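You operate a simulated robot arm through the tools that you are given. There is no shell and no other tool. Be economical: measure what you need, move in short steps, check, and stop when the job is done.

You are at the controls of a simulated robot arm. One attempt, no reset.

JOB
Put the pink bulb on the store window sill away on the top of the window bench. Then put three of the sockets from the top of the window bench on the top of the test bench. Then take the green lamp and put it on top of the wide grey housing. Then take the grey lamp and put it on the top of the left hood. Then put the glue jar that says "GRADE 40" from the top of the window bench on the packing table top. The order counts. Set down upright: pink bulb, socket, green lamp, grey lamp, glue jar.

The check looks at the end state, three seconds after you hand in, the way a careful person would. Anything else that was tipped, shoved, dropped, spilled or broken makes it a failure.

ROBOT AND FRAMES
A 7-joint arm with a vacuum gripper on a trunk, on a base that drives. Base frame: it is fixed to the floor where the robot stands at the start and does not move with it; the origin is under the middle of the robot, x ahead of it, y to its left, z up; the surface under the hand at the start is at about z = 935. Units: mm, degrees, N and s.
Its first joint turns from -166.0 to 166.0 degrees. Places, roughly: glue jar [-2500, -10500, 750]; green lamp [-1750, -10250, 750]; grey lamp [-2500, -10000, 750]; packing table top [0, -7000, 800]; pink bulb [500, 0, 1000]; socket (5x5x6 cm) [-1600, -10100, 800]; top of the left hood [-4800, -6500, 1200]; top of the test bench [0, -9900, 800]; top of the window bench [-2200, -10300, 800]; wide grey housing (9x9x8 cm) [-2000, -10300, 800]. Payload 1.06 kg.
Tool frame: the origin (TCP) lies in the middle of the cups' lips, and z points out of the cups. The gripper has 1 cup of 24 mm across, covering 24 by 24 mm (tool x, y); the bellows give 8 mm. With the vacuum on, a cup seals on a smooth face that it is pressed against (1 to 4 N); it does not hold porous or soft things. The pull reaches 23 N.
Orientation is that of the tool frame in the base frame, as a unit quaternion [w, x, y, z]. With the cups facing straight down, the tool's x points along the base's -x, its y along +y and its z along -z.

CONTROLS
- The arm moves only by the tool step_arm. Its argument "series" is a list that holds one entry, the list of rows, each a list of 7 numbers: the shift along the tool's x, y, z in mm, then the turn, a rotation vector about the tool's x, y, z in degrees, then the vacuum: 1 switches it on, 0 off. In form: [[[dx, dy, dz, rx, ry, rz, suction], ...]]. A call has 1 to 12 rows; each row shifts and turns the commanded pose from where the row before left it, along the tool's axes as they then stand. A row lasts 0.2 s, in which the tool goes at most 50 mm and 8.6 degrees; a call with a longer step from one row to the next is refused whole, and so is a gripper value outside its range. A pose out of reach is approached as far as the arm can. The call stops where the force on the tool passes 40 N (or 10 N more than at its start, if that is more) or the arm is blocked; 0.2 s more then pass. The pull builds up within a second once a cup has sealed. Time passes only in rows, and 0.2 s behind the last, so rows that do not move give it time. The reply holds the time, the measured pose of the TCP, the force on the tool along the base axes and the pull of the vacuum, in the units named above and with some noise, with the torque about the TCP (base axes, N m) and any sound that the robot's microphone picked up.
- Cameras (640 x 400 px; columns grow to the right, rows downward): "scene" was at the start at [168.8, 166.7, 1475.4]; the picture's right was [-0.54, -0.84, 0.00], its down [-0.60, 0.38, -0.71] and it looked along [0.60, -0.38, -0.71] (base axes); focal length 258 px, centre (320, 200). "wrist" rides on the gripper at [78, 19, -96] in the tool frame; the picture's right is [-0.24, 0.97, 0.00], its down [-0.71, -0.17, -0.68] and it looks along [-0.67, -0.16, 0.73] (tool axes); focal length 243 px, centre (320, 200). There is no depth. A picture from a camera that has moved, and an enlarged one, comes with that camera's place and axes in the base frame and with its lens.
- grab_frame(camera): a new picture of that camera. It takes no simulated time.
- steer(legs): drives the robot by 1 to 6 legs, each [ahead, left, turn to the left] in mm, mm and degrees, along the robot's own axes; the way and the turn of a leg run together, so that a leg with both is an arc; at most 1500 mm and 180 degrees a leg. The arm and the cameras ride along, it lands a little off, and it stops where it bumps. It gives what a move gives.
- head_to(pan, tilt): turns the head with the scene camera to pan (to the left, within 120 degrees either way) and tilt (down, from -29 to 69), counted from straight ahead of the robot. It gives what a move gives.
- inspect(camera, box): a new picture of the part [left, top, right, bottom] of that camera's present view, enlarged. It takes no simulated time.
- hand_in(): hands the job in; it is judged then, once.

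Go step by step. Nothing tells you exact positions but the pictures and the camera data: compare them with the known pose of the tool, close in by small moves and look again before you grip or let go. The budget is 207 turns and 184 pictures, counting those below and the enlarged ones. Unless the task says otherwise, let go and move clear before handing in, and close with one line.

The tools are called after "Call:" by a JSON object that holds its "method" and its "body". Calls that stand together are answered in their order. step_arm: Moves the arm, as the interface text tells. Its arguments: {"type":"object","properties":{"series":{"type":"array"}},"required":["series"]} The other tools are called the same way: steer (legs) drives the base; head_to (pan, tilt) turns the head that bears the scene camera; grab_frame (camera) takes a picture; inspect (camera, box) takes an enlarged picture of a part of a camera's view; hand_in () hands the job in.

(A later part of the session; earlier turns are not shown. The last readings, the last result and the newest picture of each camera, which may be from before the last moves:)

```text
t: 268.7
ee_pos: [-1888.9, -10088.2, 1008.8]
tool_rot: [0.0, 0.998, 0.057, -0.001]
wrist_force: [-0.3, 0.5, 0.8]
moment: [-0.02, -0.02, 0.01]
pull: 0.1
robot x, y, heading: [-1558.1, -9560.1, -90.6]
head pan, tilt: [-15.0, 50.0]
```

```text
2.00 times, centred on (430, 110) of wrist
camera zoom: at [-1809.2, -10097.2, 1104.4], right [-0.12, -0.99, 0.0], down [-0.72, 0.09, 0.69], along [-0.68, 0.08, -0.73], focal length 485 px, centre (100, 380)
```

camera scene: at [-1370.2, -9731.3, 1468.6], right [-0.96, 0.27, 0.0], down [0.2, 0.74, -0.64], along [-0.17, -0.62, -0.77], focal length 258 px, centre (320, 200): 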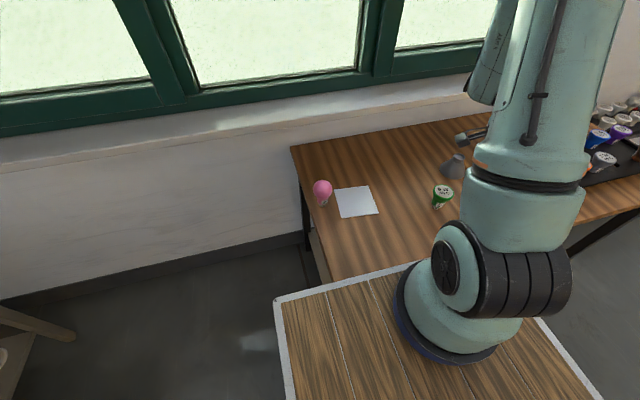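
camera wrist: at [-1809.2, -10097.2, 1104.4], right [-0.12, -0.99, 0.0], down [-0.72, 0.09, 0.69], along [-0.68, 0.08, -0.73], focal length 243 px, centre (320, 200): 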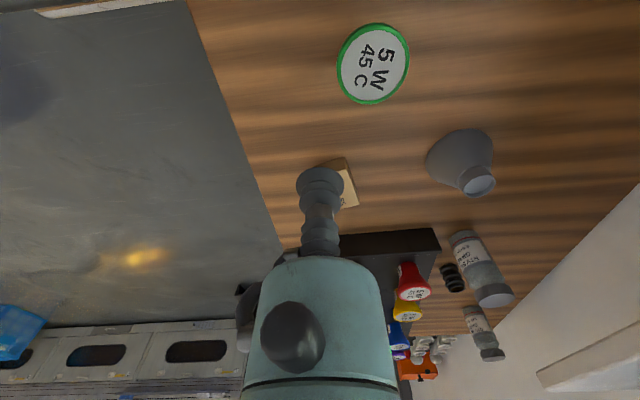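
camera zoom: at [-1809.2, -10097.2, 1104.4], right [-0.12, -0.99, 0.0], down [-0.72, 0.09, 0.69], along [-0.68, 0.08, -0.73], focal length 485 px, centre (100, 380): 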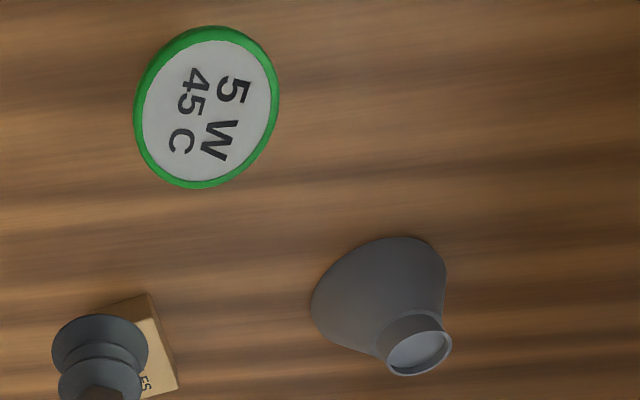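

The green lamp's face is at about (-1869, -10134, 883). I'll move over it and lower.

Call:
{"method": "step_arm", "body": {"series": [[[7.3, 23.7, 0, 0, 0, 0, 0], [7.3, 23.7, 0, 0, 0, 0, 0], [0, 0, 40, 0, 0, 0, 0], [0, 0, 40, 0, 0, 0, 0], [0, 0, 30, 0, 0, 0, 0], [0, 0, 0, 0, 0, 0, 0], [0, 0, 0, 0, 0, 0, 0]]]}}

Call:
{"method": "grab_frame", "body": {"camera": "wrist"}}

```text
t: 270.3
ee_pos: [-1870.7, -10133.9, 900.8]
tool_rot: [0.0, 0.998, 0.057, -0.001]
wrist_force: [0.2, -0.9, 0.6]
moment: [0.02, 0.02, 0.0]
pull: 0.1
robot x, y, heading: [-1560.7, -9554.4, -90.6]
head pan, tilt: [-15.0, 50.0]
```

```text
83 pictures are left
camera wrist: at [-1789.9, -10142.5, 995.0], right [-0.12, -0.99, 0.0], down [-0.72, 0.09, 0.69], along [-0.68, 0.08, -0.73], focal length 243 px, centre (320, 200)
```

wrist: 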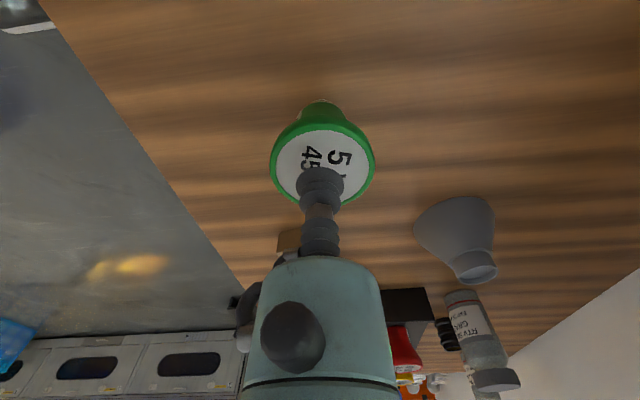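

Centred within 2 mm. I'll nudge and lower with the vacuum on.

Call:
{"method": "step_arm", "body": {"series": [[[-0.4, 1.5, 10, 0, 0, 0, 1], [0, 0, 4, 0, 0, 0, 1], [0, 0, 2, 0, 0, 0, 1], [0, 0, 2, 0, 0, 0, 1], [0, 0, 1, 0, 0, 0, 1], [0, 0, 0, 0, 0, 0, 1], [0, 0, 0, 0, 0, 0, 1], [0, 0, 0, 0, 0, 0, 1]]]}}

```text
t: 272.1
ee_pos: [-1869.4, -10136.4, 880.2]
tool_rot: [0.0, 0.998, 0.057, 0.0]
wrist_force: [0.0, -0.1, 4.0]
moment: [0.0, 0.06, 0.02]
pull: 22.6
robot x, y, heading: [-1562.1, -9560.2, -90.6]
head pan, tilt: [-15.0, 50.0]
```

Sealed. I'll lift to clear height and move beside the housing to measure its top.

Call:
{"method": "step_arm", "body": {"series": [[[0, 0, -4, 0, 0, 0, 1], [0, 0, -15, 0, 0, 0, 1], [0, 0, -40, 0, 0, 0, 1], [0, 0, -40, 0, 0, 0, 1], [0, 0, -31, 0, 0, 0, 1], [-42.2, 8.7, 0, 0, 0, 0, 1], [-42.2, 8.7, 0, 0, 0, 0, 1], [-42.2, 8.7, 0, 0, 0, 0, 1], [-42.2, 8.7, 0, 0, 0, 0, 1], [0, 0, 0, 0, 0, 0, 1], [0, 0, 0, 0, 0, 0, 1]]]}}

Call:
{"method": "grab_frame", "body": {"camera": "wrist"}}

Call:
{"method": "inspect", "body": {"camera": "scene", "box": [400, 110, 520, 200]}}

```text
t: 274.5
ee_pos: [-2035.5, -10189.8, 1010.6]
tool_rot: [0.001, 0.998, 0.056, 0.0]
wrist_force: [0.6, -0.7, -0.6]
moment: [-0.01, -0.03, -0.01]
pull: 22.7
robot x, y, heading: [-1559.4, -9556.9, -90.7]
head pan, tilt: [-15.0, 50.0]
```

```text
82 pictures are left
camera wrist: at [-1954.7, -10197.5, 1105.0], right [-0.12, -0.99, 0.0], down [-0.72, 0.09, 0.69], along [-0.68, 0.08, -0.73], focal length 243 px, centre (320, 200)
```

wrist: 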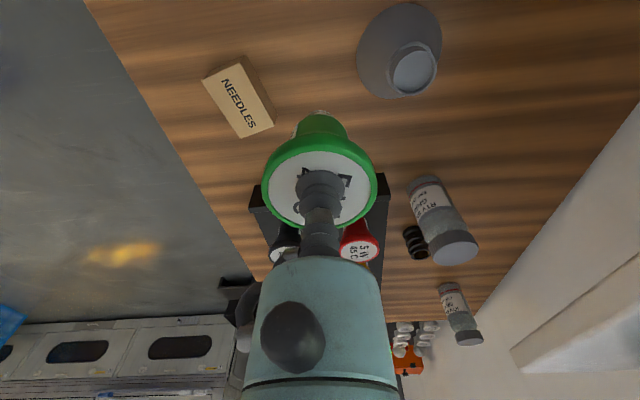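

```text
4.44 times, centred on (460, 155) of scene
camera zoom: at [-1370.3, -9731.2, 1468.6], right [-0.96, 0.27, 0.0], down [0.21, 0.74, -0.64], along [-0.17, -0.62, -0.77], focal length 1145 px, centre (-302, 400)
```

zoom: 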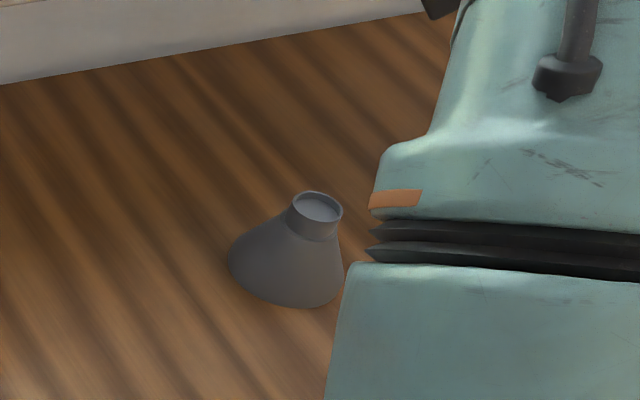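

Call:
{"method": "inspect", "body": {"camera": "wrist", "box": [340, 0, 460, 110]}}

```text
3.64 times, centred on (400, 55) of wrist
camera zoom: at [-1954.7, -10197.5, 1105.0], right [-0.12, -0.99, 0.0], down [-0.72, 0.09, 0.69], along [-0.68, 0.08, -0.73], focal length 882 px, centre (29, 727)
```

zoom: 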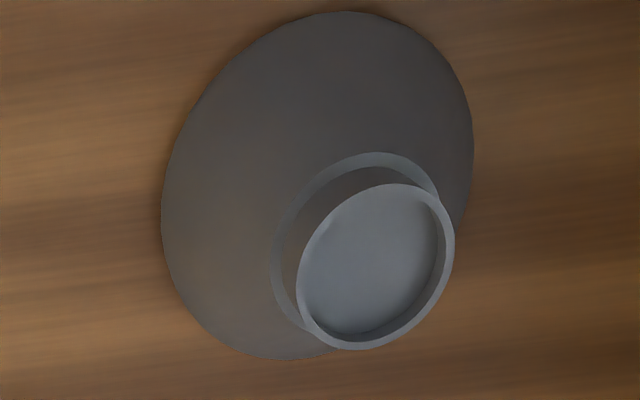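

The housing's rim is centred at about (-2030.5, -10275) and z 872, with a shallow flat recess. I'll bring the lamp over it.

Call:
{"method": "step_arm", "body": {"series": [[[-1.5, 28.4, 0, 0, 0, 0, 1], [-1.5, 28.4, 0, 0, 0, 0, 1], [-1.5, 28.4, 0, 0, 0, 0, 1], [0, 0, 30, 0, 0, 0, 1], [0, 0, 15, 0, 0, 0, 1], [0, 0, 0, 0, 0, 0, 1], [0, 0, 0, 0, 0, 0, 1]]]}}

Call:
{"method": "inspect", "body": {"camera": "wrist", "box": [240, 20, 400, 220]}}

Call:
{"method": "inspect", "body": {"camera": "scene", "box": [420, 110, 520, 190]}}

```text
t: 276.1
ee_pos: [-2028.6, -10274.2, 966.8]
tool_rot: [0.001, 0.998, 0.057, -0.001]
wrist_force: [-0.4, -0.1, 0.0]
moment: [-0.03, 0.01, 0.01]
pull: 23.4
robot x, y, heading: [-1559.7, -9557.8, -90.4]
head pan, tilt: [-15.0, 50.0]
```

```text
2.00 times, centred on (320, 120) of wrist
camera zoom: at [-1948.5, -10283.0, 1061.2], right [-0.12, -0.99, 0.0], down [-0.72, 0.09, 0.69], along [-0.68, 0.08, -0.73], focal length 485 px, centre (320, 360)
```

zoom: 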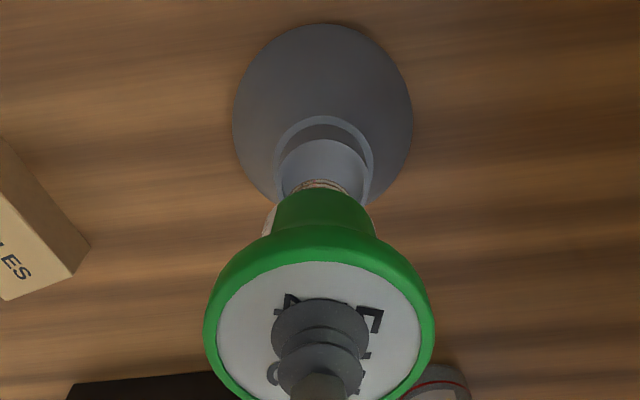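

```text
5.00 times, centred on (470, 150) of scene
camera zoom: at [-1370.2, -9731.2, 1468.6], right [-0.96, 0.27, 0.0], down [0.21, 0.74, -0.64], along [-0.17, -0.62, -0.77], focal length 1288 px, centre (-430, 450)
```

zoom: 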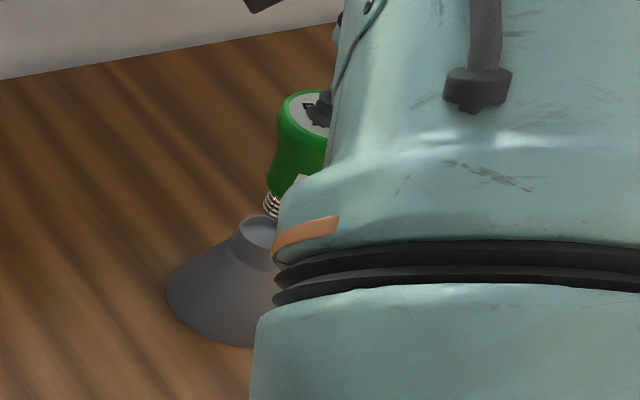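

Aligned to within about 1.5 mm. I'll nudge right and lower gently.

Call:
{"method": "step_arm", "body": {"series": [[[-0.3, 1.4, 6, 0, 0, 0, 1], [0, 0, 4, 0, 0, 0, 1], [0, 0, 2, 0, 0, 0, 1], [0, 0, 0, 0, 0, 0, 1], [0, 0, 0, 0, 0, 0, 1]]]}}

Call:
{"method": "step_arm", "body": {"series": [[[0, 0, 1.5, 0, 0, 0, 1], [0, 0, 0, 0, 0, 0, 1], [0, 0, 0, 0, 0, 0, 1]]]}}

Call:
{"method": "inspect", "body": {"camera": "wrist", "box": [240, 20, 400, 220]}}

```text
t: 277.3
ee_pos: [-2029.0, -10277.1, 955.4]
tool_rot: [0.0, 0.998, 0.056, 0.0]
wrist_force: [-0.4, 0.5, -0.9]
moment: [0.03, 0.0, -0.01]
pull: 22.5
robot x, y, heading: [-1562.2, -9555.2, -90.7]
head pan, tilt: [-15.0, 50.0]
```

```text
t: 278.1
ee_pos: [-2028.1, -10275.9, 953.0]
tool_rot: [0.001, 0.998, 0.057, -0.001]
wrist_force: [0.0, -0.3, 2.6]
moment: [-0.01, 0.03, 0.03]
pull: 23.1
robot x, y, heading: [-1560.6, -9557.0, -90.7]
head pan, tilt: [-15.0, 50.0]
```

```text
2.00 times, centred on (320, 120) of wrist
camera zoom: at [-1948.2, -10284.5, 1047.6], right [-0.12, -0.99, 0.0], down [-0.72, 0.09, 0.69], along [-0.68, 0.08, -0.73], focal length 485 px, centre (320, 360)
```

zoom: 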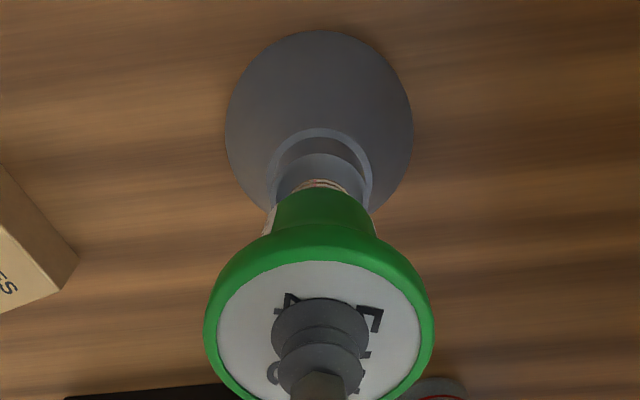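

Contact of 2.6 N with the cap centred in the collar. I'll release, wait, and retract very slowly.

Call:
{"method": "step_arm", "body": {"series": [[[0, 0, 0.5, 0, 0, 0, 1], [0, 0, 0, 0, 0, 0, 1], [0, 0, 0, 0, 0, 0, 0], [0, 0, 0, 0, 0, 0, 0], [0, 0, 0, 0, 0, 0, 0], [0, 0, 0, 0, 0, 0, 0], [0, 0, 0, 0, 0, 0, 0], [0, 0, 0, 0, 0, 0, 0]]]}}

Call:
{"method": "step_arm", "body": {"series": [[[0, 0, -0.5, 0, 0, 0, 0], [0, 0, -0.5, 0, 0, 0, 0], [0, 0, -0.5, 0, 0, 0, 0], [0, 0, -0.5, 0, 0, 0, 0], [0, 0, -0.5, 0, 0, 0, 0], [0, 0, -0.5, 0, 0, 0, 0], [0, 0, -0.5, 0, 0, 0, 0], [0, 0, -1, 0, 0, 0, 0], [0, 0, -2, 0, 0, 0, 0], [0, 0, -3, 0, 0, 0, 0], [0, 0, -5, 0, 0, 0, 0], [0, 0, 0, 0, 0, 0, 0]]]}}

Call:
{"method": "inspect", "body": {"camera": "wrist", "box": [240, 20, 400, 220]}}

```text
t: 279.9
ee_pos: [-2027.9, -10275.7, 953.3]
tool_rot: [0.001, 0.998, 0.057, 0.0]
wrist_force: [0.1, -0.8, 1.8]
moment: [-0.01, -0.03, 0.01]
pull: 0.1
robot x, y, heading: [-1554.8, -9554.0, -90.8]
head pan, tilt: [-15.0, 50.0]
```

```text
t: 282.5
ee_pos: [-2028.4, -10275.2, 967.3]
tool_rot: [0.0, 0.998, 0.057, -0.001]
wrist_force: [-0.7, -0.7, 0.3]
moment: [0.02, 0.01, 0.0]
pull: 0.0
robot x, y, heading: [-1558.9, -9559.4, -90.8]
head pan, tilt: [-15.0, 50.0]
```

```text
2.00 times, centred on (320, 120) of wrist
camera zoom: at [-1948.3, -10284.8, 1061.9], right [-0.12, -0.99, 0.0], down [-0.72, 0.09, 0.69], along [-0.68, 0.08, -0.73], focal length 485 px, centre (320, 360)
```

zoom: 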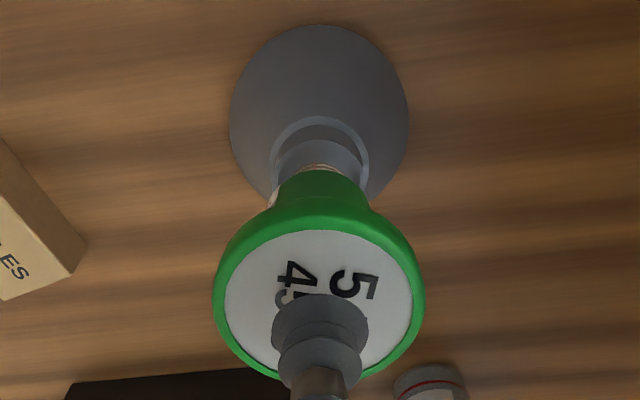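

The green lamp stands on the housing. I'll lift clear, retract the arm, and drive along the bench towards the lamp tray.

Call:
{"method": "step_arm", "body": {"series": [[[0, 0, -20, 0, 0, 0, 0], [0, 0, -40, 0, 0, 0, 0], [0, 0, -40, 0, 0, 0, 0], [33.6, -30.4, 0, 0, 0, 0, 0], [33.6, -30.4, 0, 0, 0, 0, 0], [33.6, -30.4, 0, 0, 0, 0, 0], [33.6, -30.4, 0, 0, 0, 0, 0], [33.6, -30.4, 0, 0, 0, 0, 0], [0, 0, 0, 0, 0, 0, 0]]]}}

Call:
{"method": "steer", "body": {"legs": [[0, -600, 0.7]]}}

Call:
{"method": "grab_frame", "body": {"camera": "scene"}}

Call:
{"method": "grab_frame", "body": {"camera": "wrist"}}

```text
t: 284.5
ee_pos: [-1879.4, -10106.3, 1065.8]
tool_rot: [0.001, 0.998, 0.057, -0.002]
wrist_force: [-0.6, 0.7, 0.3]
moment: [0.0, 0.01, -0.01]
pull: 0.0
robot x, y, heading: [-1561.0, -9557.0, -90.7]
head pan, tilt: [-15.0, 50.0]
```

```text
t: 287.9
ee_pos: [-2463.5, -10102.8, 1065.7]
tool_rot: [0.001, 0.998, 0.059, -0.001]
wrist_force: [0.4, -0.5, -0.1]
moment: [-0.01, 0.01, 0.0]
pull: 0.1
robot x, y, heading: [-2147.0, -9551.9, -90.2]
head pan, tilt: [-15.0, 50.0]
```

```text
75 pictures are left
camera scene: at [-1956.4, -9726.1, 1468.6], right [-0.96, 0.26, 0.0], down [0.2, 0.74, -0.64], along [-0.17, -0.62, -0.77], focal length 258 px, centre (320, 200)
```

scene: 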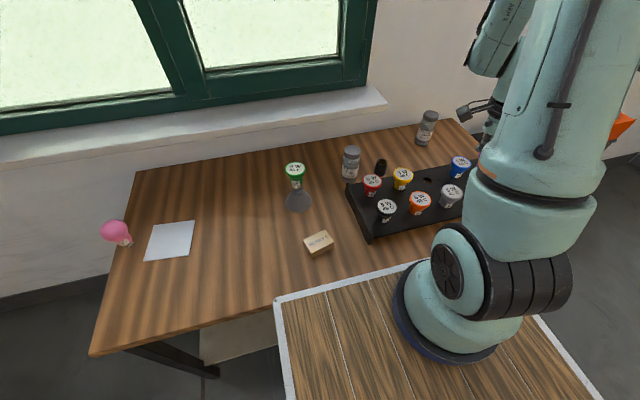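

```text
74 pictures are left
camera wrist: at [-2383.3, -10111.6, 1160.6], right [-0.12, -0.99, 0.0], down [-0.72, 0.09, 0.69], along [-0.68, 0.08, -0.73], focal length 243 px, centre (320, 200)
```

wrist: 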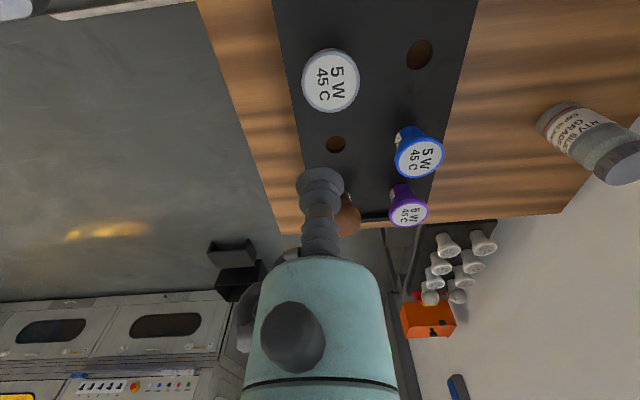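

Call:
{"method": "inspect", "body": {"camera": "wrist", "box": [280, 30, 400, 130]}}

Call:
{"method": "inspect", "body": {"camera": "scene", "box": [330, 100, 490, 240]}}

```text
4.00 times, centred on (340, 80) of wrist
camera zoom: at [-2383.3, -10111.6, 1160.6], right [-0.12, -0.99, 0.0], down [-0.72, 0.09, 0.69], along [-0.68, 0.08, -0.73], focal length 970 px, centre (240, 680)
```

zoom: 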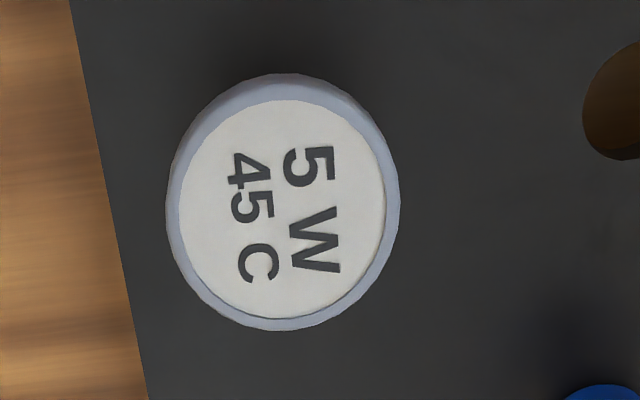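

```text
2.86 times, centred on (410, 170) of scene
camera zoom: at [-1956.4, -9726.1, 1468.6], right [-0.96, 0.26, 0.0], down [0.2, 0.74, -0.64], along [-0.17, -0.62, -0.77], focal length 736 px, centre (63, 286)
```

zoom: 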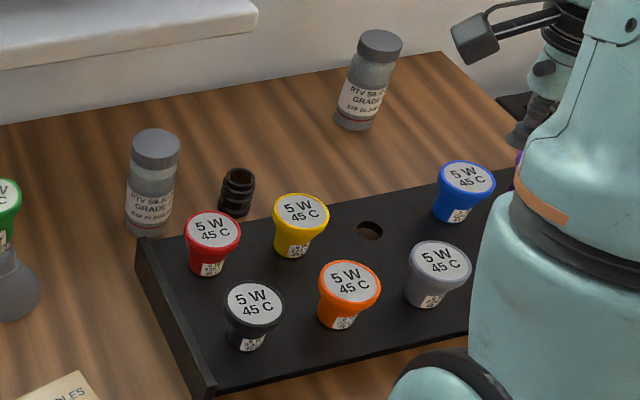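

The grey lamp's face is at about (-2465, -10114, 902). I'll go down over it and check.

Call:
{"method": "step_arm", "body": {"series": [[[-3.3, 10.7, 0, 0, 0, 0, 0], [0, 0, 45, 0, 0, 0, 0], [0, 0, 45, 0, 0, 0, 0], [0, 0, 40, 0, 0, 0, 0], [0, 0, 20, 0, 0, 0, 0], [0, 0, 0, 0, 0, 0, 0], [0, 0, 0, 0, 0, 0, 0]]]}}

Call:
{"method": "grab_frame", "body": {"camera": "wrist"}}

```text
t: 289.4
ee_pos: [-2466.2, -10114.9, 914.6]
tool_rot: [0.0, 0.998, 0.059, 0.0]
wrist_force: [-0.1, 0.3, 0.2]
moment: [0.01, -0.01, 0.0]
pull: 0.2
robot x, y, heading: [-2147.0, -9553.6, -90.4]
head pan, tilt: [-15.0, 50.0]
```

```text
71 pictures are left
camera wrist: at [-2386.4, -10123.1, 1009.8], right [-0.12, -0.99, 0.0], down [-0.72, 0.09, 0.69], along [-0.68, 0.08, -0.73], focal length 243 px, centre (320, 200)
```

wrist: 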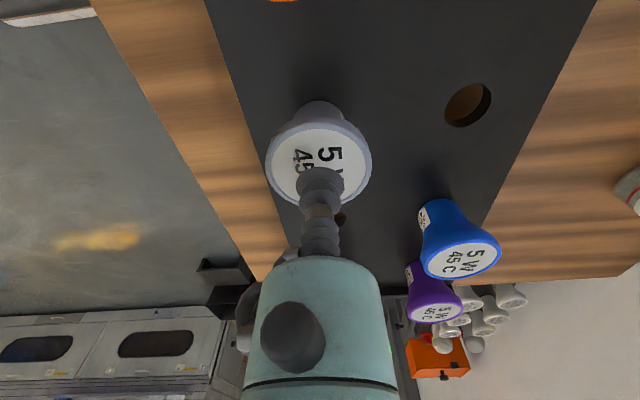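

Well centred. I'll lower with the vacuum on.

Call:
{"method": "step_arm", "body": {"series": [[[0, 0, 8, 0, 0, 0, 1], [0, 0, 3, 0, 0, 0, 1], [0, 0, 2, 0, 0, 0, 1], [0, 0, 1, 0, 0, 0, 1], [0, 0, 1, 0, 0, 0, 1], [0, 0, 0, 0, 0, 0, 1], [0, 0, 0, 0, 0, 0, 1], [0, 0, 0, 0, 0, 0, 1]]]}}

```text
t: 291.2
ee_pos: [-2466.7, -10114.3, 900.1]
tool_rot: [0.001, 0.998, 0.058, -0.002]
wrist_force: [-0.2, -1.8, 2.0]
moment: [0.0, 0.0, -0.02]
pull: 22.5
robot x, y, heading: [-2143.9, -9549.8, -90.3]
head pan, tilt: [-15.0, 50.0]
```

Sealed. I'll lift slowly out of the tray, then higher.

Call:
{"method": "step_arm", "body": {"series": [[[0, 0, -3, 0, 0, 0, 1], [0, 0, -8, 0, 0, 0, 1], [0, 0, -20, 0, 0, 0, 1], [0, 0, -30, 0, 0, 0, 1], [0, 0, -40, 0, 0, 0, 1], [0, 0, -40, 0, 0, 0, 1], [0, 0, -40, 0, 0, 0, 1], [0, 0, 0, 0, 0, 0, 1]]]}}

Call:
{"method": "steer", "body": {"legs": [[-500, 0, 0], [0, 0, -90]]}}

Call:
{"method": "head_to", "body": {"pan": 0, "tilt": 15}}

Call:
{"method": "grab_frame", "body": {"camera": "scene"}}

Call:
{"method": "head_to", "body": {"pan": -75, "tilt": 15}}

Call:
{"method": "grab_frame", "body": {"camera": "scene"}}

```text
t: 293.1
ee_pos: [-2465.6, -10113.8, 1082.3]
tool_rot: [0.0, 0.998, 0.06, 0.0]
wrist_force: [-0.8, -0.3, -1.0]
moment: [-0.01, 0.0, 0.0]
pull: 22.8
robot x, y, heading: [-2146.5, -9550.9, -90.6]
head pan, tilt: [-15.0, 50.0]
```

```text
t: 299.9
ee_pos: [-2696.9, -8715.8, 1082.2]
tool_rot: [0.0, 0.737, -0.676, -0.001]
wrist_force: [0.6, -0.3, -1.8]
moment: [0.02, 0.02, 0.01]
pull: 23.0
robot x, y, heading: [-2142.4, -9055.6, 177.8]
head pan, tilt: [-15.0, 50.0]
```

```text
t: 300.9
ee_pos: [-2697.0, -8716.9, 1082.1]
tool_rot: [0.0, 0.737, -0.676, -0.001]
wrist_force: [-0.7, -0.1, 0.0]
moment: [0.0, 0.0, 0.01]
pull: 23.1
robot x, y, heading: [-2139.9, -9053.9, 177.7]
head pan, tilt: [0.0, 15.0]
```

```text
70 pictures are left
camera scene: at [-2344.8, -9257.4, 1522.2], right [0.04, 1.0, 0.0], down [0.26, -0.01, -0.97], along [-0.96, 0.04, -0.26], focal length 258 px, centre (320, 200)
```

scene: 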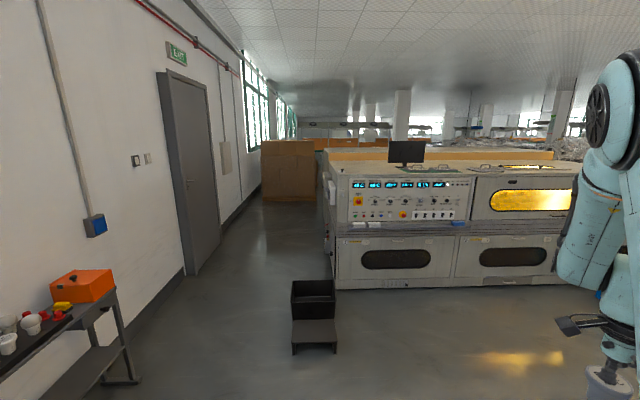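

```text
t: 302.4
ee_pos: [-2695.5, -8716.1, 1082.2]
tool_rot: [0.0, 0.736, -0.677, -0.001]
wrist_force: [-0.5, 0.3, -1.1]
moment: [-0.01, -0.02, 0.0]
pull: 22.3
robot x, y, heading: [-2145.0, -9055.9, 177.8]
head pan, tilt: [-75.0, 15.0]
```

```text
69 pictures are left
camera scene: at [-2272.3, -9169.9, 1522.3], right [0.97, 0.22, 0.0], down [0.06, -0.25, -0.97], along [-0.21, 0.94, -0.26], focal length 258 px, centre (320, 200)
```

scene: 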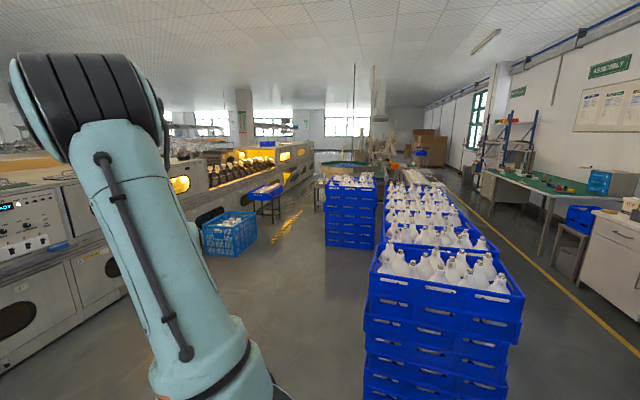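

The long machine with yellow windows has its front face at x of about -4600, and its hoods are the targets. I'll drive to about (-3500, -7500) for a better view.

Call:
{"method": "steer", "body": {"legs": [[900, -850, 2.2], [430, -650, 0]]}}

Call:
{"method": "head_to", "body": {"pan": 0, "tilt": 15}}

Call:
{"method": "grab_frame", "body": {"camera": "scene"}}

Call:
{"method": "head_to", "body": {"pan": -50, "tilt": 15}}

Call:
{"method": "grab_frame", "body": {"camera": "scene"}}

```text
t: 312.4
ee_pos: [-4023.5, -7234.0, 1081.9]
tool_rot: [0.0, 0.747, -0.665, 0.0]
wrist_force: [1.0, 0.0, -0.1]
moment: [-0.02, -0.01, -0.03]
pull: 22.9
robot x, y, heading: [-3461.6, -7555.6, 179.5]
head pan, tilt: [-75.0, 15.0]
```

```text
t: 313.8
ee_pos: [-4022.8, -7234.5, 1081.7]
tool_rot: [0.0, 0.747, -0.665, -0.001]
wrist_force: [-0.5, -0.6, -1.3]
moment: [0.02, 0.01, 0.02]
pull: 23.5
robot x, y, heading: [-3458.0, -7554.4, 179.5]
head pan, tilt: [0.0, 15.0]
```

```text
68 pictures are left
camera scene: at [-3654.7, -7763.4, 1522.3], right [0.01, 1.0, 0.0], down [0.26, 0.0, -0.97], along [-0.97, 0.01, -0.26], focal length 258 px, centre (320, 200)
```

scene: 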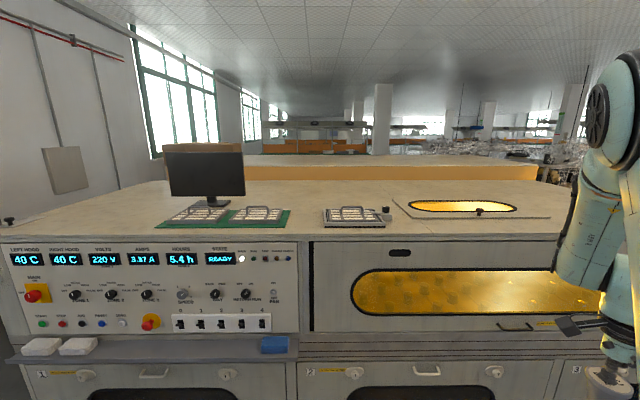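

```text
t: 315.0
ee_pos: [-4024.1, -7234.0, 1082.9]
tool_rot: [0.0, 0.747, -0.665, -0.001]
wrist_force: [-0.1, 0.2, -0.6]
moment: [0.0, 0.0, 0.01]
pull: 23.0
robot x, y, heading: [-3460.4, -7554.4, 179.6]
head pan, tilt: [-50.0, 15.0]
```

```text
67 pictures are left
camera scene: at [-3621.0, -7692.1, 1522.3], right [0.77, 0.64, 0.0], down [0.17, -0.2, -0.97], along [-0.62, 0.74, -0.26], focal length 258 px, centre (320, 200)
```

scene: 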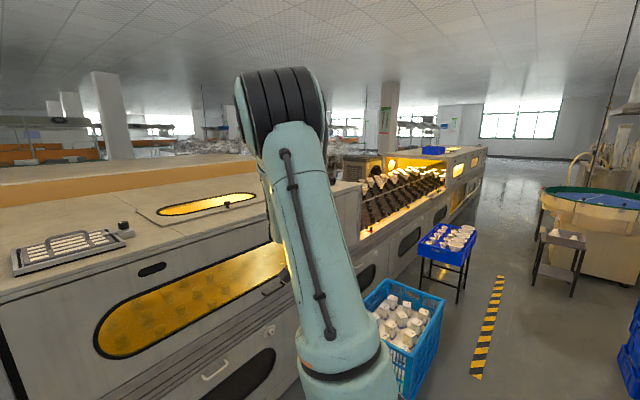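

This is the left hood: the display panel reads LEFT HOOD / RIGHT HOOD. Its flat top is at about z 1112, with a free front strip. I'll raise the lamp first.

Call:
{"method": "step_arm", "body": {"series": [[[0, 0, -35, 0, 0, 0, 1], [0, 0, -35, 0, 0, 0, 1], [0, 0, -35, 0, 0, 0, 1], [0, 0, -35, 0, 0, 0, 1], [0, 0, -35, 0, 0, 0, 1], [0, 0, -35, 0, 0, 0, 1], [0, 0, 0, 0, 0, 0, 1]]]}}

Call:
{"method": "grab_frame", "body": {"camera": "wrist"}}

```text
t: 316.6
ee_pos: [-4023.7, -7233.6, 1292.6]
tool_rot: [0.0, 0.747, -0.665, -0.002]
wrist_force: [0.5, -0.6, 0.0]
moment: [0.02, 0.01, 0.0]
pull: 22.4
robot x, y, heading: [-3460.4, -7550.9, 179.6]
head pan, tilt: [-50.0, 15.0]
```

```text
66 pictures are left
camera wrist: at [-4033.2, -7313.6, 1387.9], right [-0.99, 0.12, 0.0], down [0.09, 0.72, 0.69], along [0.08, 0.68, -0.73], focal length 243 px, centre (320, 200)
```

wrist: 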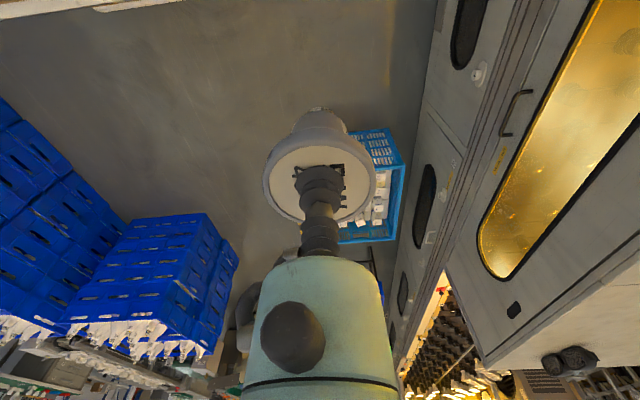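

Raised fine. I'll drive ahead towards the hood.

Call:
{"method": "steer", "body": {"legs": [[560, 0, 0.4]]}}

Call:
{"method": "head_to", "body": {"pan": -25, "tilt": 35}}

Call:
{"method": "grab_frame", "body": {"camera": "scene"}}

Call:
{"method": "grab_frame", "body": {"camera": "wrist"}}

```text
t: 319.8
ee_pos: [-4587.5, -7232.1, 1294.2]
tool_rot: [0.0, 0.747, -0.665, -0.001]
wrist_force: [0.2, 1.2, -0.7]
moment: [0.0, 0.01, -0.01]
pull: 22.9
robot x, y, heading: [-4026.9, -7550.5, 179.6]
head pan, tilt: [-50.0, 15.0]
```

```text
t: 320.7
ee_pos: [-4588.8, -7231.8, 1293.5]
tool_rot: [0.0, 0.748, -0.664, -0.001]
wrist_force: [-0.9, -0.1, -1.4]
moment: [0.01, -0.01, 0.0]
pull: 22.6
robot x, y, heading: [-4027.2, -7550.8, 179.5]
head pan, tilt: [-25.0, 35.0]
```

```text
65 pictures are left
camera scene: at [-4204.2, -7723.0, 1490.3], right [0.43, 0.9, 0.0], down [0.52, -0.25, -0.82], along [-0.74, 0.35, -0.57], focal length 258 px, centre (320, 200)
```

scene: 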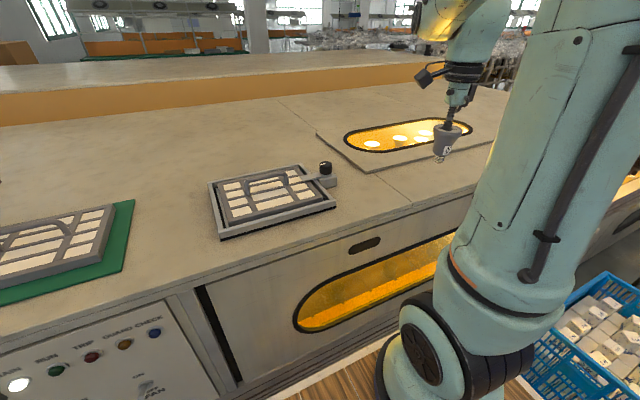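

```text
64 pictures are left
camera wrist: at [-4596.8, -7310.7, 1387.5], right [-0.99, 0.12, 0.0], down [0.09, 0.72, 0.69], along [0.08, 0.68, -0.73], focal length 243 px, centre (320, 200)
```

wrist: 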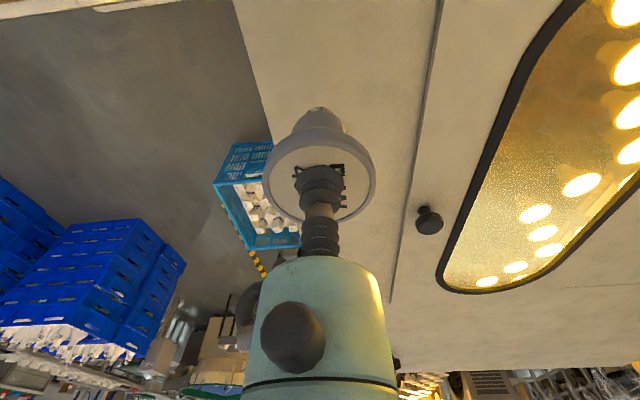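

The top seems higher, at about z 1166, with its front edge at x -4534 and the glass frame from x -4688. I'll aim for (-4612, -7215), lower a little and check.

Call:
{"method": "step_arm", "body": {"series": [[[-19.6, 20.8, 0, 0, 0, 0, 1], [0, 0, 10, 0, 0, 0, 1], [0, 0, 10, 0, 0, 0, 1], [0, 0, 0, 0, 0, 0, 1], [0, 0, 0, 0, 0, 0, 1]]]}}

Call:
{"method": "grab_frame", "body": {"camera": "wrist"}}

Call:
{"method": "inspect", "body": {"camera": "scene", "box": [340, 80, 500, 230]}}

```text
t: 321.9
ee_pos: [-4610.4, -7215.3, 1272.4]
tool_rot: [0.0, 0.748, -0.664, -0.001]
wrist_force: [0.1, -0.1, -0.6]
moment: [-0.03, 0.01, 0.02]
pull: 23.2
robot x, y, heading: [-4023.3, -7552.7, 179.7]
head pan, tilt: [-25.0, 35.0]
```

```text
63 pictures are left
camera wrist: at [-4620.0, -7293.9, 1366.8], right [-0.99, 0.12, 0.0], down [0.09, 0.72, 0.69], along [0.08, 0.68, -0.73], focal length 243 px, centre (320, 200)
```

wrist: 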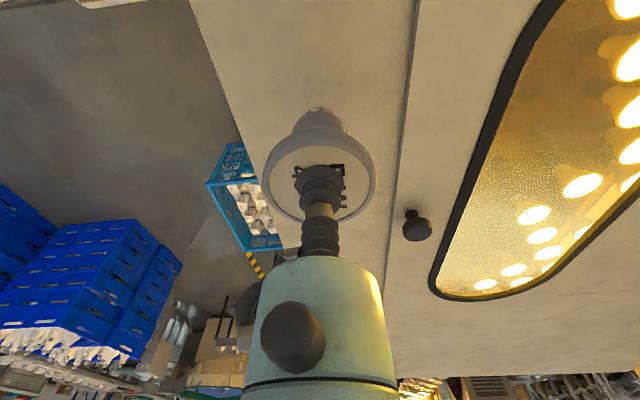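

```text
2.67 times, centred on (420, 155) of scene
camera zoom: at [-4204.2, -7723.1, 1490.3], right [0.43, 0.9, 0.0], down [0.52, -0.25, -0.82], along [-0.74, 0.35, -0.57], focal length 687 px, centre (53, 320)
```

zoom: 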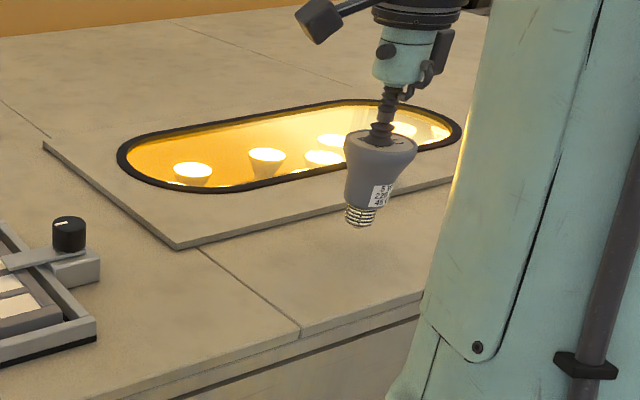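

The lamp is over the free strip. I'll descend in small steps watching the force.

Call:
{"method": "step_arm", "body": {"series": [[[0, 0, 3, 0, 0, 0, 1], [0, 0, 3, 0, 0, 0, 1], [0, 0, 3, 0, 0, 0, 1], [0, 0, 3, 0, 0, 0, 1], [0, 0, 2, 0, 0, 0, 1], [0, 0, 0, 0, 0, 0, 1], [0, 0, 0, 0, 0, 0, 1]]]}}

Call:
{"method": "inspect", "body": {"camera": "scene", "box": [390, 110, 470, 190]}}

```text
t: 323.5
ee_pos: [-4610.3, -7214.4, 1259.0]
tool_rot: [-0.001, 0.748, -0.664, -0.001]
wrist_force: [0.1, 0.3, -0.7]
moment: [0.0, 0.01, 0.01]
pull: 22.4
robot x, y, heading: [-4027.3, -7552.0, 179.6]
head pan, tilt: [-25.0, 35.0]
```

```text
5.00 times, centred on (430, 150) of scene
camera zoom: at [-4204.2, -7723.1, 1490.3], right [0.43, 0.9, 0.0], down [0.52, -0.25, -0.82], along [-0.74, 0.35, -0.57], focal length 1288 px, centre (-230, 450)
```

zoom: 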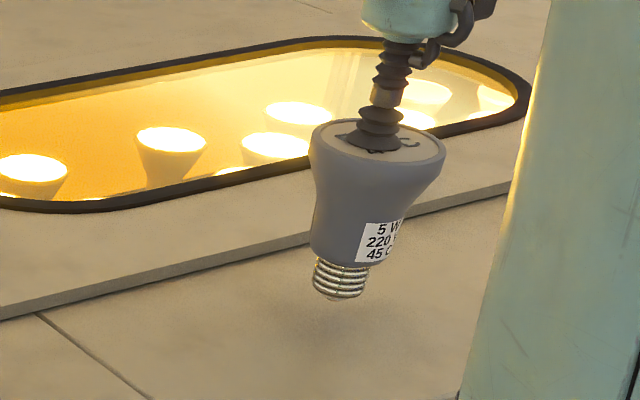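

The contact shadow suggests about 20 mm to go.

Call:
{"method": "step_arm", "body": {"series": [[[0, 0, 4, 0, 0, 0, 1], [0, 0, 3, 0, 0, 0, 1], [0, 0, 3, 0, 0, 0, 1], [0, 0, 2, 0, 0, 0, 1], [0, 0, 0, 0, 0, 0, 1], [0, 0, 0, 0, 0, 0, 1]]]}}

Call:
{"method": "inspect", "body": {"camera": "scene", "box": [390, 130, 470, 210]}}

```text
t: 324.9
ee_pos: [-4610.1, -7213.7, 1246.7]
tool_rot: [0.0, 0.747, -0.664, -0.002]
wrist_force: [-0.1, -0.1, -1.4]
moment: [0.04, 0.01, 0.0]
pull: 22.9
robot x, y, heading: [-4022.9, -7549.5, 179.5]
head pan, tilt: [-25.0, 35.0]
```

```text
5.00 times, centred on (430, 170) of scene
camera zoom: at [-4204.2, -7723.1, 1490.3], right [0.43, 0.9, 0.0], down [0.52, -0.25, -0.82], along [-0.74, 0.35, -0.57], focal length 1288 px, centre (-230, 350)
```

zoom: 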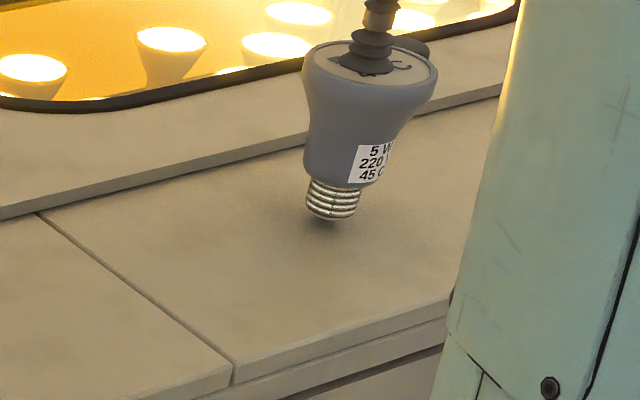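

Call:
{"method": "step_arm", "body": {"series": [[[0, 0, 2, 0, 0, 0, 1], [0, 0, 2, 0, 0, 0, 1], [0, 0, 2, 0, 0, 0, 1], [0, 0, 0, 0, 0, 0, 1], [0, 0, 0, 0, 0, 0, 1]]]}}

Call:
{"method": "step_arm", "body": {"series": [[[0, 0, 2, 0, 0, 0, 1], [0, 0, 0, 0, 0, 0, 1], [0, 0, 1.5, 0, 0, 0, 1], [0, 0, 0, 0, 0, 0, 1], [0, 0, 0, 0, 0, 0, 1]]]}}

```text
t: 326.1
ee_pos: [-4609.3, -7215.7, 1240.8]
tool_rot: [0.0, 0.747, -0.665, -0.001]
wrist_force: [-1.6, 0.9, 11.5]
moment: [0.04, 0.08, 0.02]
pull: 22.7
robot x, y, heading: [-4025.5, -7548.1, 179.6]
head pan, tilt: [-25.0, 35.0]
```

```text
t: 327.3
ee_pos: [-4610.5, -7214.7, 1237.5]
tool_rot: [0.0, 0.747, -0.665, 0.0]
wrist_force: [-1.4, -0.1, 11.0]
moment: [-0.01, 0.05, -0.05]
pull: 22.4
robot x, y, heading: [-4022.5, -7550.6, 179.6]
head pan, tilt: [-25.0, 35.0]
```

In contact. I'll ease up to lighten the press and look.

Call:
{"method": "step_arm", "body": {"series": [[[0, 0, -2, 0, 0, 0, 1], [0, 0, -2, 0, 0, 0, 1], [0, 0, -0.5, 0, 0, 0, 1], [0, 0, 0, 0, 0, 0, 1], [0, 0, 0, 0, 0, 0, 1]]]}}

Call:
{"method": "inspect", "body": {"camera": "scene", "box": [390, 130, 470, 210]}}

```text
t: 328.5
ee_pos: [-4610.3, -7214.0, 1241.3]
tool_rot: [0.0, 0.747, -0.665, -0.001]
wrist_force: [0.3, 0.4, -1.5]
moment: [-0.01, 0.0, -0.02]
pull: 23.3
robot x, y, heading: [-4020.9, -7549.4, 179.6]
head pan, tilt: [-25.0, 35.0]
```

```text
5.00 times, centred on (430, 170) of scene
camera zoom: at [-4204.2, -7723.1, 1490.3], right [0.43, 0.9, 0.0], down [0.52, -0.25, -0.82], along [-0.74, 0.35, -0.57], focal length 1288 px, centre (-230, 350)
```

zoom: 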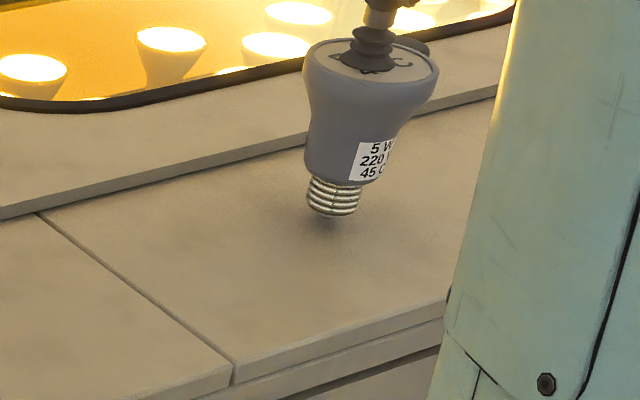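

Just off the surface now. I'll come down 1 mm at a time.

Call:
{"method": "step_arm", "body": {"series": [[[0, 0, 1, 0, 0, 0, 1], [0, 0, 0, 0, 0, 0, 1], [0, 0, 0, 0, 0, 0, 1]]]}}

Call:
{"method": "step_arm", "body": {"series": [[[0, 0, 1, 0, 0, 0, 1], [0, 0, 0, 0, 0, 0, 1], [0, 0, 0, 0, 0, 0, 1]]]}}

```text
t: 329.3
ee_pos: [-4609.8, -7214.5, 1240.7]
tool_rot: [0.001, 0.747, -0.664, -0.001]
wrist_force: [0.0, -0.6, -1.0]
moment: [0.0, 0.0, 0.01]
pull: 22.9
robot x, y, heading: [-4022.4, -7552.5, 179.8]
head pan, tilt: [-25.0, 35.0]
```

```text
t: 330.1
ee_pos: [-4610.4, -7214.7, 1240.3]
tool_rot: [0.0, 0.748, -0.664, -0.002]
wrist_force: [0.5, -0.1, 1.7]
moment: [-0.01, -0.01, 0.0]
pull: 22.9
robot x, y, heading: [-4027.1, -7548.7, 179.8]
head pan, tilt: [-25.0, 35.0]
```

Light contact of 1.7 N. I'll release, wait, and retract slowly.

Call:
{"method": "step_arm", "body": {"series": [[[0, 0, 0.5, 0, 0, 0, 1], [0, 0, 0, 0, 0, 0, 1], [0, 0, 0, 0, 0, 0, 0], [0, 0, 0, 0, 0, 0, 0], [0, 0, 0, 0, 0, 0, 0], [0, 0, 0, 0, 0, 0, 0], [0, 0, 0, 0, 0, 0, 0], [0, 0, 0, 0, 0, 0, 0]]]}}

Call:
{"method": "step_arm", "body": {"series": [[[0, 0, -0.5, 0, 0, 0, 0], [0, 0, -0.5, 0, 0, 0, 0], [0, 0, -0.5, 0, 0, 0, 0], [0, 0, -0.5, 0, 0, 0, 0], [0, 0, -0.5, 0, 0, 0, 0], [0, 0, -0.5, 0, 0, 0, 0], [0, 0, -0.5, 0, 0, 0, 0], [0, 0, -1, 0, 0, 0, 0], [0, 0, -2, 0, 0, 0, 0], [0, 0, -3, 0, 0, 0, 0], [0, 0, -5, 0, 0, 0, 0], [0, 0, 0, 0, 0, 0, 0]]]}}

Call:
{"method": "step_arm", "body": {"series": [[[0, 0, -20, 0, 0, 0, 0], [0, 0, -20, 0, 0, 0, 0], [0, 0, 0, 0, 0, 0, 0]]]}}

Call:
{"method": "inspect", "body": {"camera": "scene", "box": [340, 80, 500, 230]}}

```text
t: 331.9
ee_pos: [-4610.3, -7215.5, 1238.6]
tool_rot: [0.0, 0.748, -0.663, -0.001]
wrist_force: [-0.7, 0.4, 4.4]
moment: [0.02, 0.01, -0.02]
pull: 0.0
robot x, y, heading: [-4025.2, -7552.0, 179.8]
head pan, tilt: [-25.0, 35.0]
```

```text
t: 334.5
ee_pos: [-4610.3, -7214.4, 1254.1]
tool_rot: [-0.001, 0.747, -0.665, -0.001]
wrist_force: [0.0, 0.9, -0.6]
moment: [0.0, -0.01, 0.0]
pull: 0.0
robot x, y, heading: [-4024.7, -7548.6, 179.7]
head pan, tilt: [-25.0, 35.0]
```

```text
t: 335.3
ee_pos: [-4610.3, -7214.9, 1294.9]
tool_rot: [0.0, 0.748, -0.664, -0.002]
wrist_force: [0.8, 0.0, -0.3]
moment: [0.01, -0.02, -0.01]
pull: 0.1
robot x, y, heading: [-4023.2, -7555.6, 179.7]
head pan, tilt: [-25.0, 35.0]
```

```text
2.67 times, centred on (420, 155) of scene
camera zoom: at [-4204.3, -7723.0, 1490.3], right [0.43, 0.9, 0.0], down [0.52, -0.25, -0.82], along [-0.74, 0.35, -0.57], focal length 687 px, centre (53, 320)
```

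zoom: 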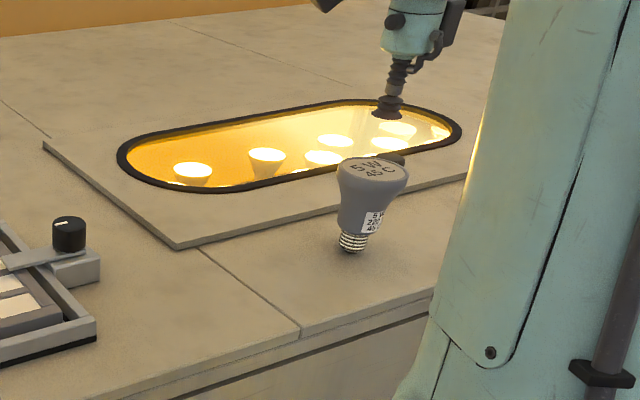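

The grey lamp stands upright on the left hood. I'll back away and drive to the right end of the window bench to read the glue jar labels.

Call:
{"method": "steer", "body": {"legs": [[-560, 0, 0], [-300, 900, 0], [-414, 880, 0], [0, 0, 90]]}}

Call:
{"method": "step_arm", "body": {"series": [[[0, 0, 45, 0, 0, 0, 0], [0, 0, 45, 0, 0, 0, 0], [0, 0, 45, 0, 0, 0, 0], [0, 0, 45, 0, 0, 0, 0], [0, 0, 30, 0, 0, 0, 0], [0, 0, 0, 0, 0, 0, 0]]]}}

Call:
{"method": "head_to", "body": {"pan": 10, "tilt": 35}}

Call:
{"method": "grab_frame", "body": {"camera": "scene"}}

```text
t: 351.7
ee_pos: [-3102.6, -9963.2, 1294.6]
tool_rot: [0.001, 0.998, 0.067, -0.001]
wrist_force: [0.1, -0.3, -1.0]
moment: [0.01, 0.01, 0.02]
pull: 0.0
robot x, y, heading: [-2773.4, -9368.9, -89.3]
head pan, tilt: [-25.0, 35.0]
```

```text
t: 353.1
ee_pos: [-3103.6, -9961.4, 1085.8]
tool_rot: [0.001, 0.998, 0.068, -0.001]
wrist_force: [0.3, 0.6, 0.0]
moment: [0.02, 0.02, 0.01]
pull: 0.2
robot x, y, heading: [-2769.5, -9369.1, -89.2]
head pan, tilt: [-25.0, 35.0]
```

```text
t: 354.1
ee_pos: [-3101.3, -9962.4, 1084.3]
tool_rot: [0.001, 0.998, 0.068, -0.002]
wrist_force: [0.1, 0.0, 0.4]
moment: [-0.01, -0.02, -0.01]
pull: 0.0
robot x, y, heading: [-2774.9, -9371.5, -89.6]
head pan, tilt: [10.0, 35.0]
```

```text
57 pictures are left
camera scene: at [-2546.9, -9554.2, 1490.3], right [-0.98, -0.18, 0.0], down [-0.11, 0.56, -0.82], along [0.15, -0.81, -0.57], focal length 258 px, centre (320, 200)
```

scene: 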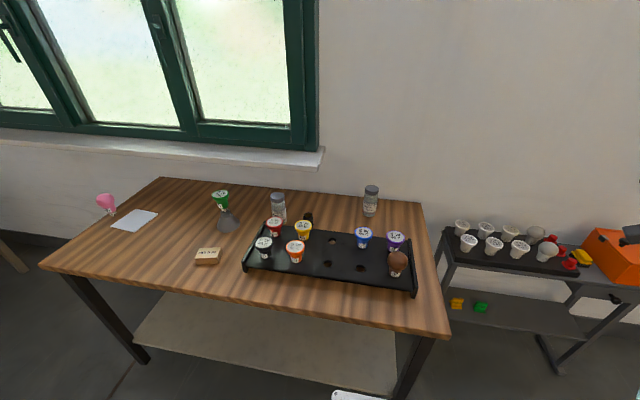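

Call:
{"method": "inspect", "body": {"camera": "scene", "box": [350, 175, 400, 225]}}

Call:
{"method": "inspect", "body": {"camera": "scene", "box": [255, 180, 305, 230]}}

Call:
{"method": "inspect", "body": {"camera": "scene", "box": [80, 170, 260, 280]}}

```text
8.00 times, centred on (375, 200) of scene
camera zoom: at [-2546.9, -9554.2, 1490.3], right [-0.98, -0.18, 0.0], down [-0.11, 0.56, -0.82], along [0.15, -0.81, -0.57], focal length 2060 px, centre (-120, 200)
```

zoom: 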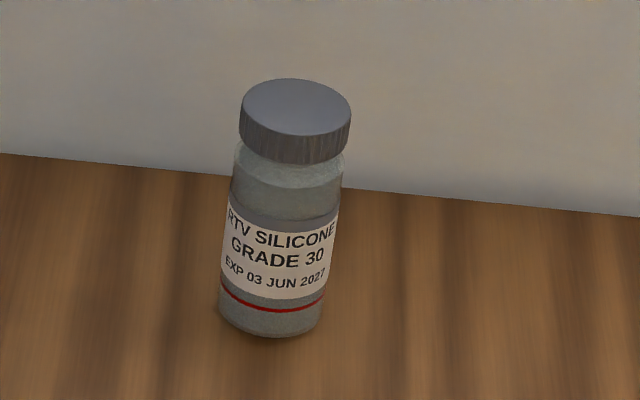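

```text
8.00 times, centred on (280, 205) of scene
camera zoom: at [-2546.9, -9554.2, 1490.3], right [-0.98, -0.18, 0.0], down [-0.11, 0.56, -0.82], along [0.15, -0.81, -0.57], focal length 2060 px, centre (640, 160)
```

zoom: 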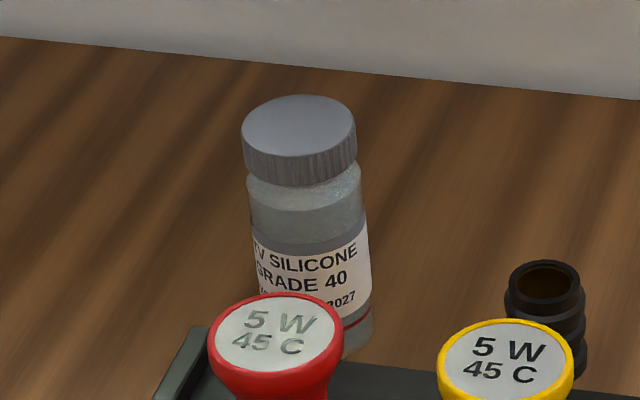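

```text
3.56 times, centred on (170, 225) of scene
camera zoom: at [-2546.9, -9554.2, 1490.3], right [-0.98, -0.18, 0.0], down [-0.11, 0.56, -0.82], along [0.15, -0.81, -0.57], focal length 916 px, centre (853, 111)
```

zoom: 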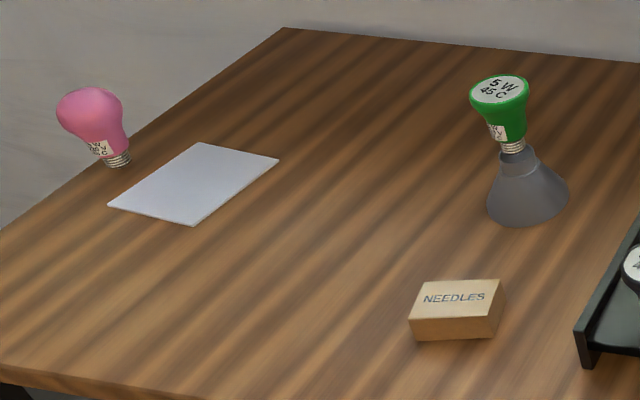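

The jar near the housing is "GRADE 40"; the right one is GRADE 30. The GRADE 40 lid top is at about (-2234, -10340, 930), so I'll position the robot for it.

Call:
{"method": "steer", "body": {"legs": [[0, 855, -0.5], [185, 0, 0]]}}

Call:
{"method": "grab_frame", "body": {"camera": "wrist"}}

```text
t: 359.7
ee_pos: [-2262.6, -10136.7, 1086.0]
tool_rot: [0.001, 0.998, 0.061, 0.0]
wrist_force: [0.1, 0.3, 0.1]
moment: [-0.01, 0.01, -0.02]
pull: 0.1
robot x, y, heading: [-1926.6, -9549.9, -90.0]
head pan, tilt: [10.0, 35.0]
```

```text
53 pictures are left
camera wrist: at [-2182.4, -10143.3, 1180.3], right [-0.12, -0.99, 0.0], down [-0.72, 0.09, 0.69], along [-0.68, 0.08, -0.73], focal length 243 px, centre (320, 200)
```

wrist: 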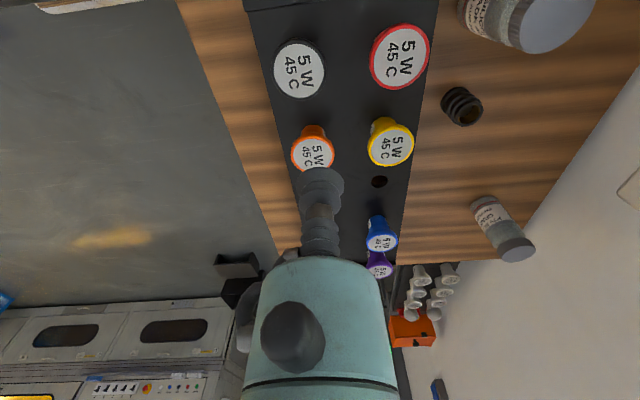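

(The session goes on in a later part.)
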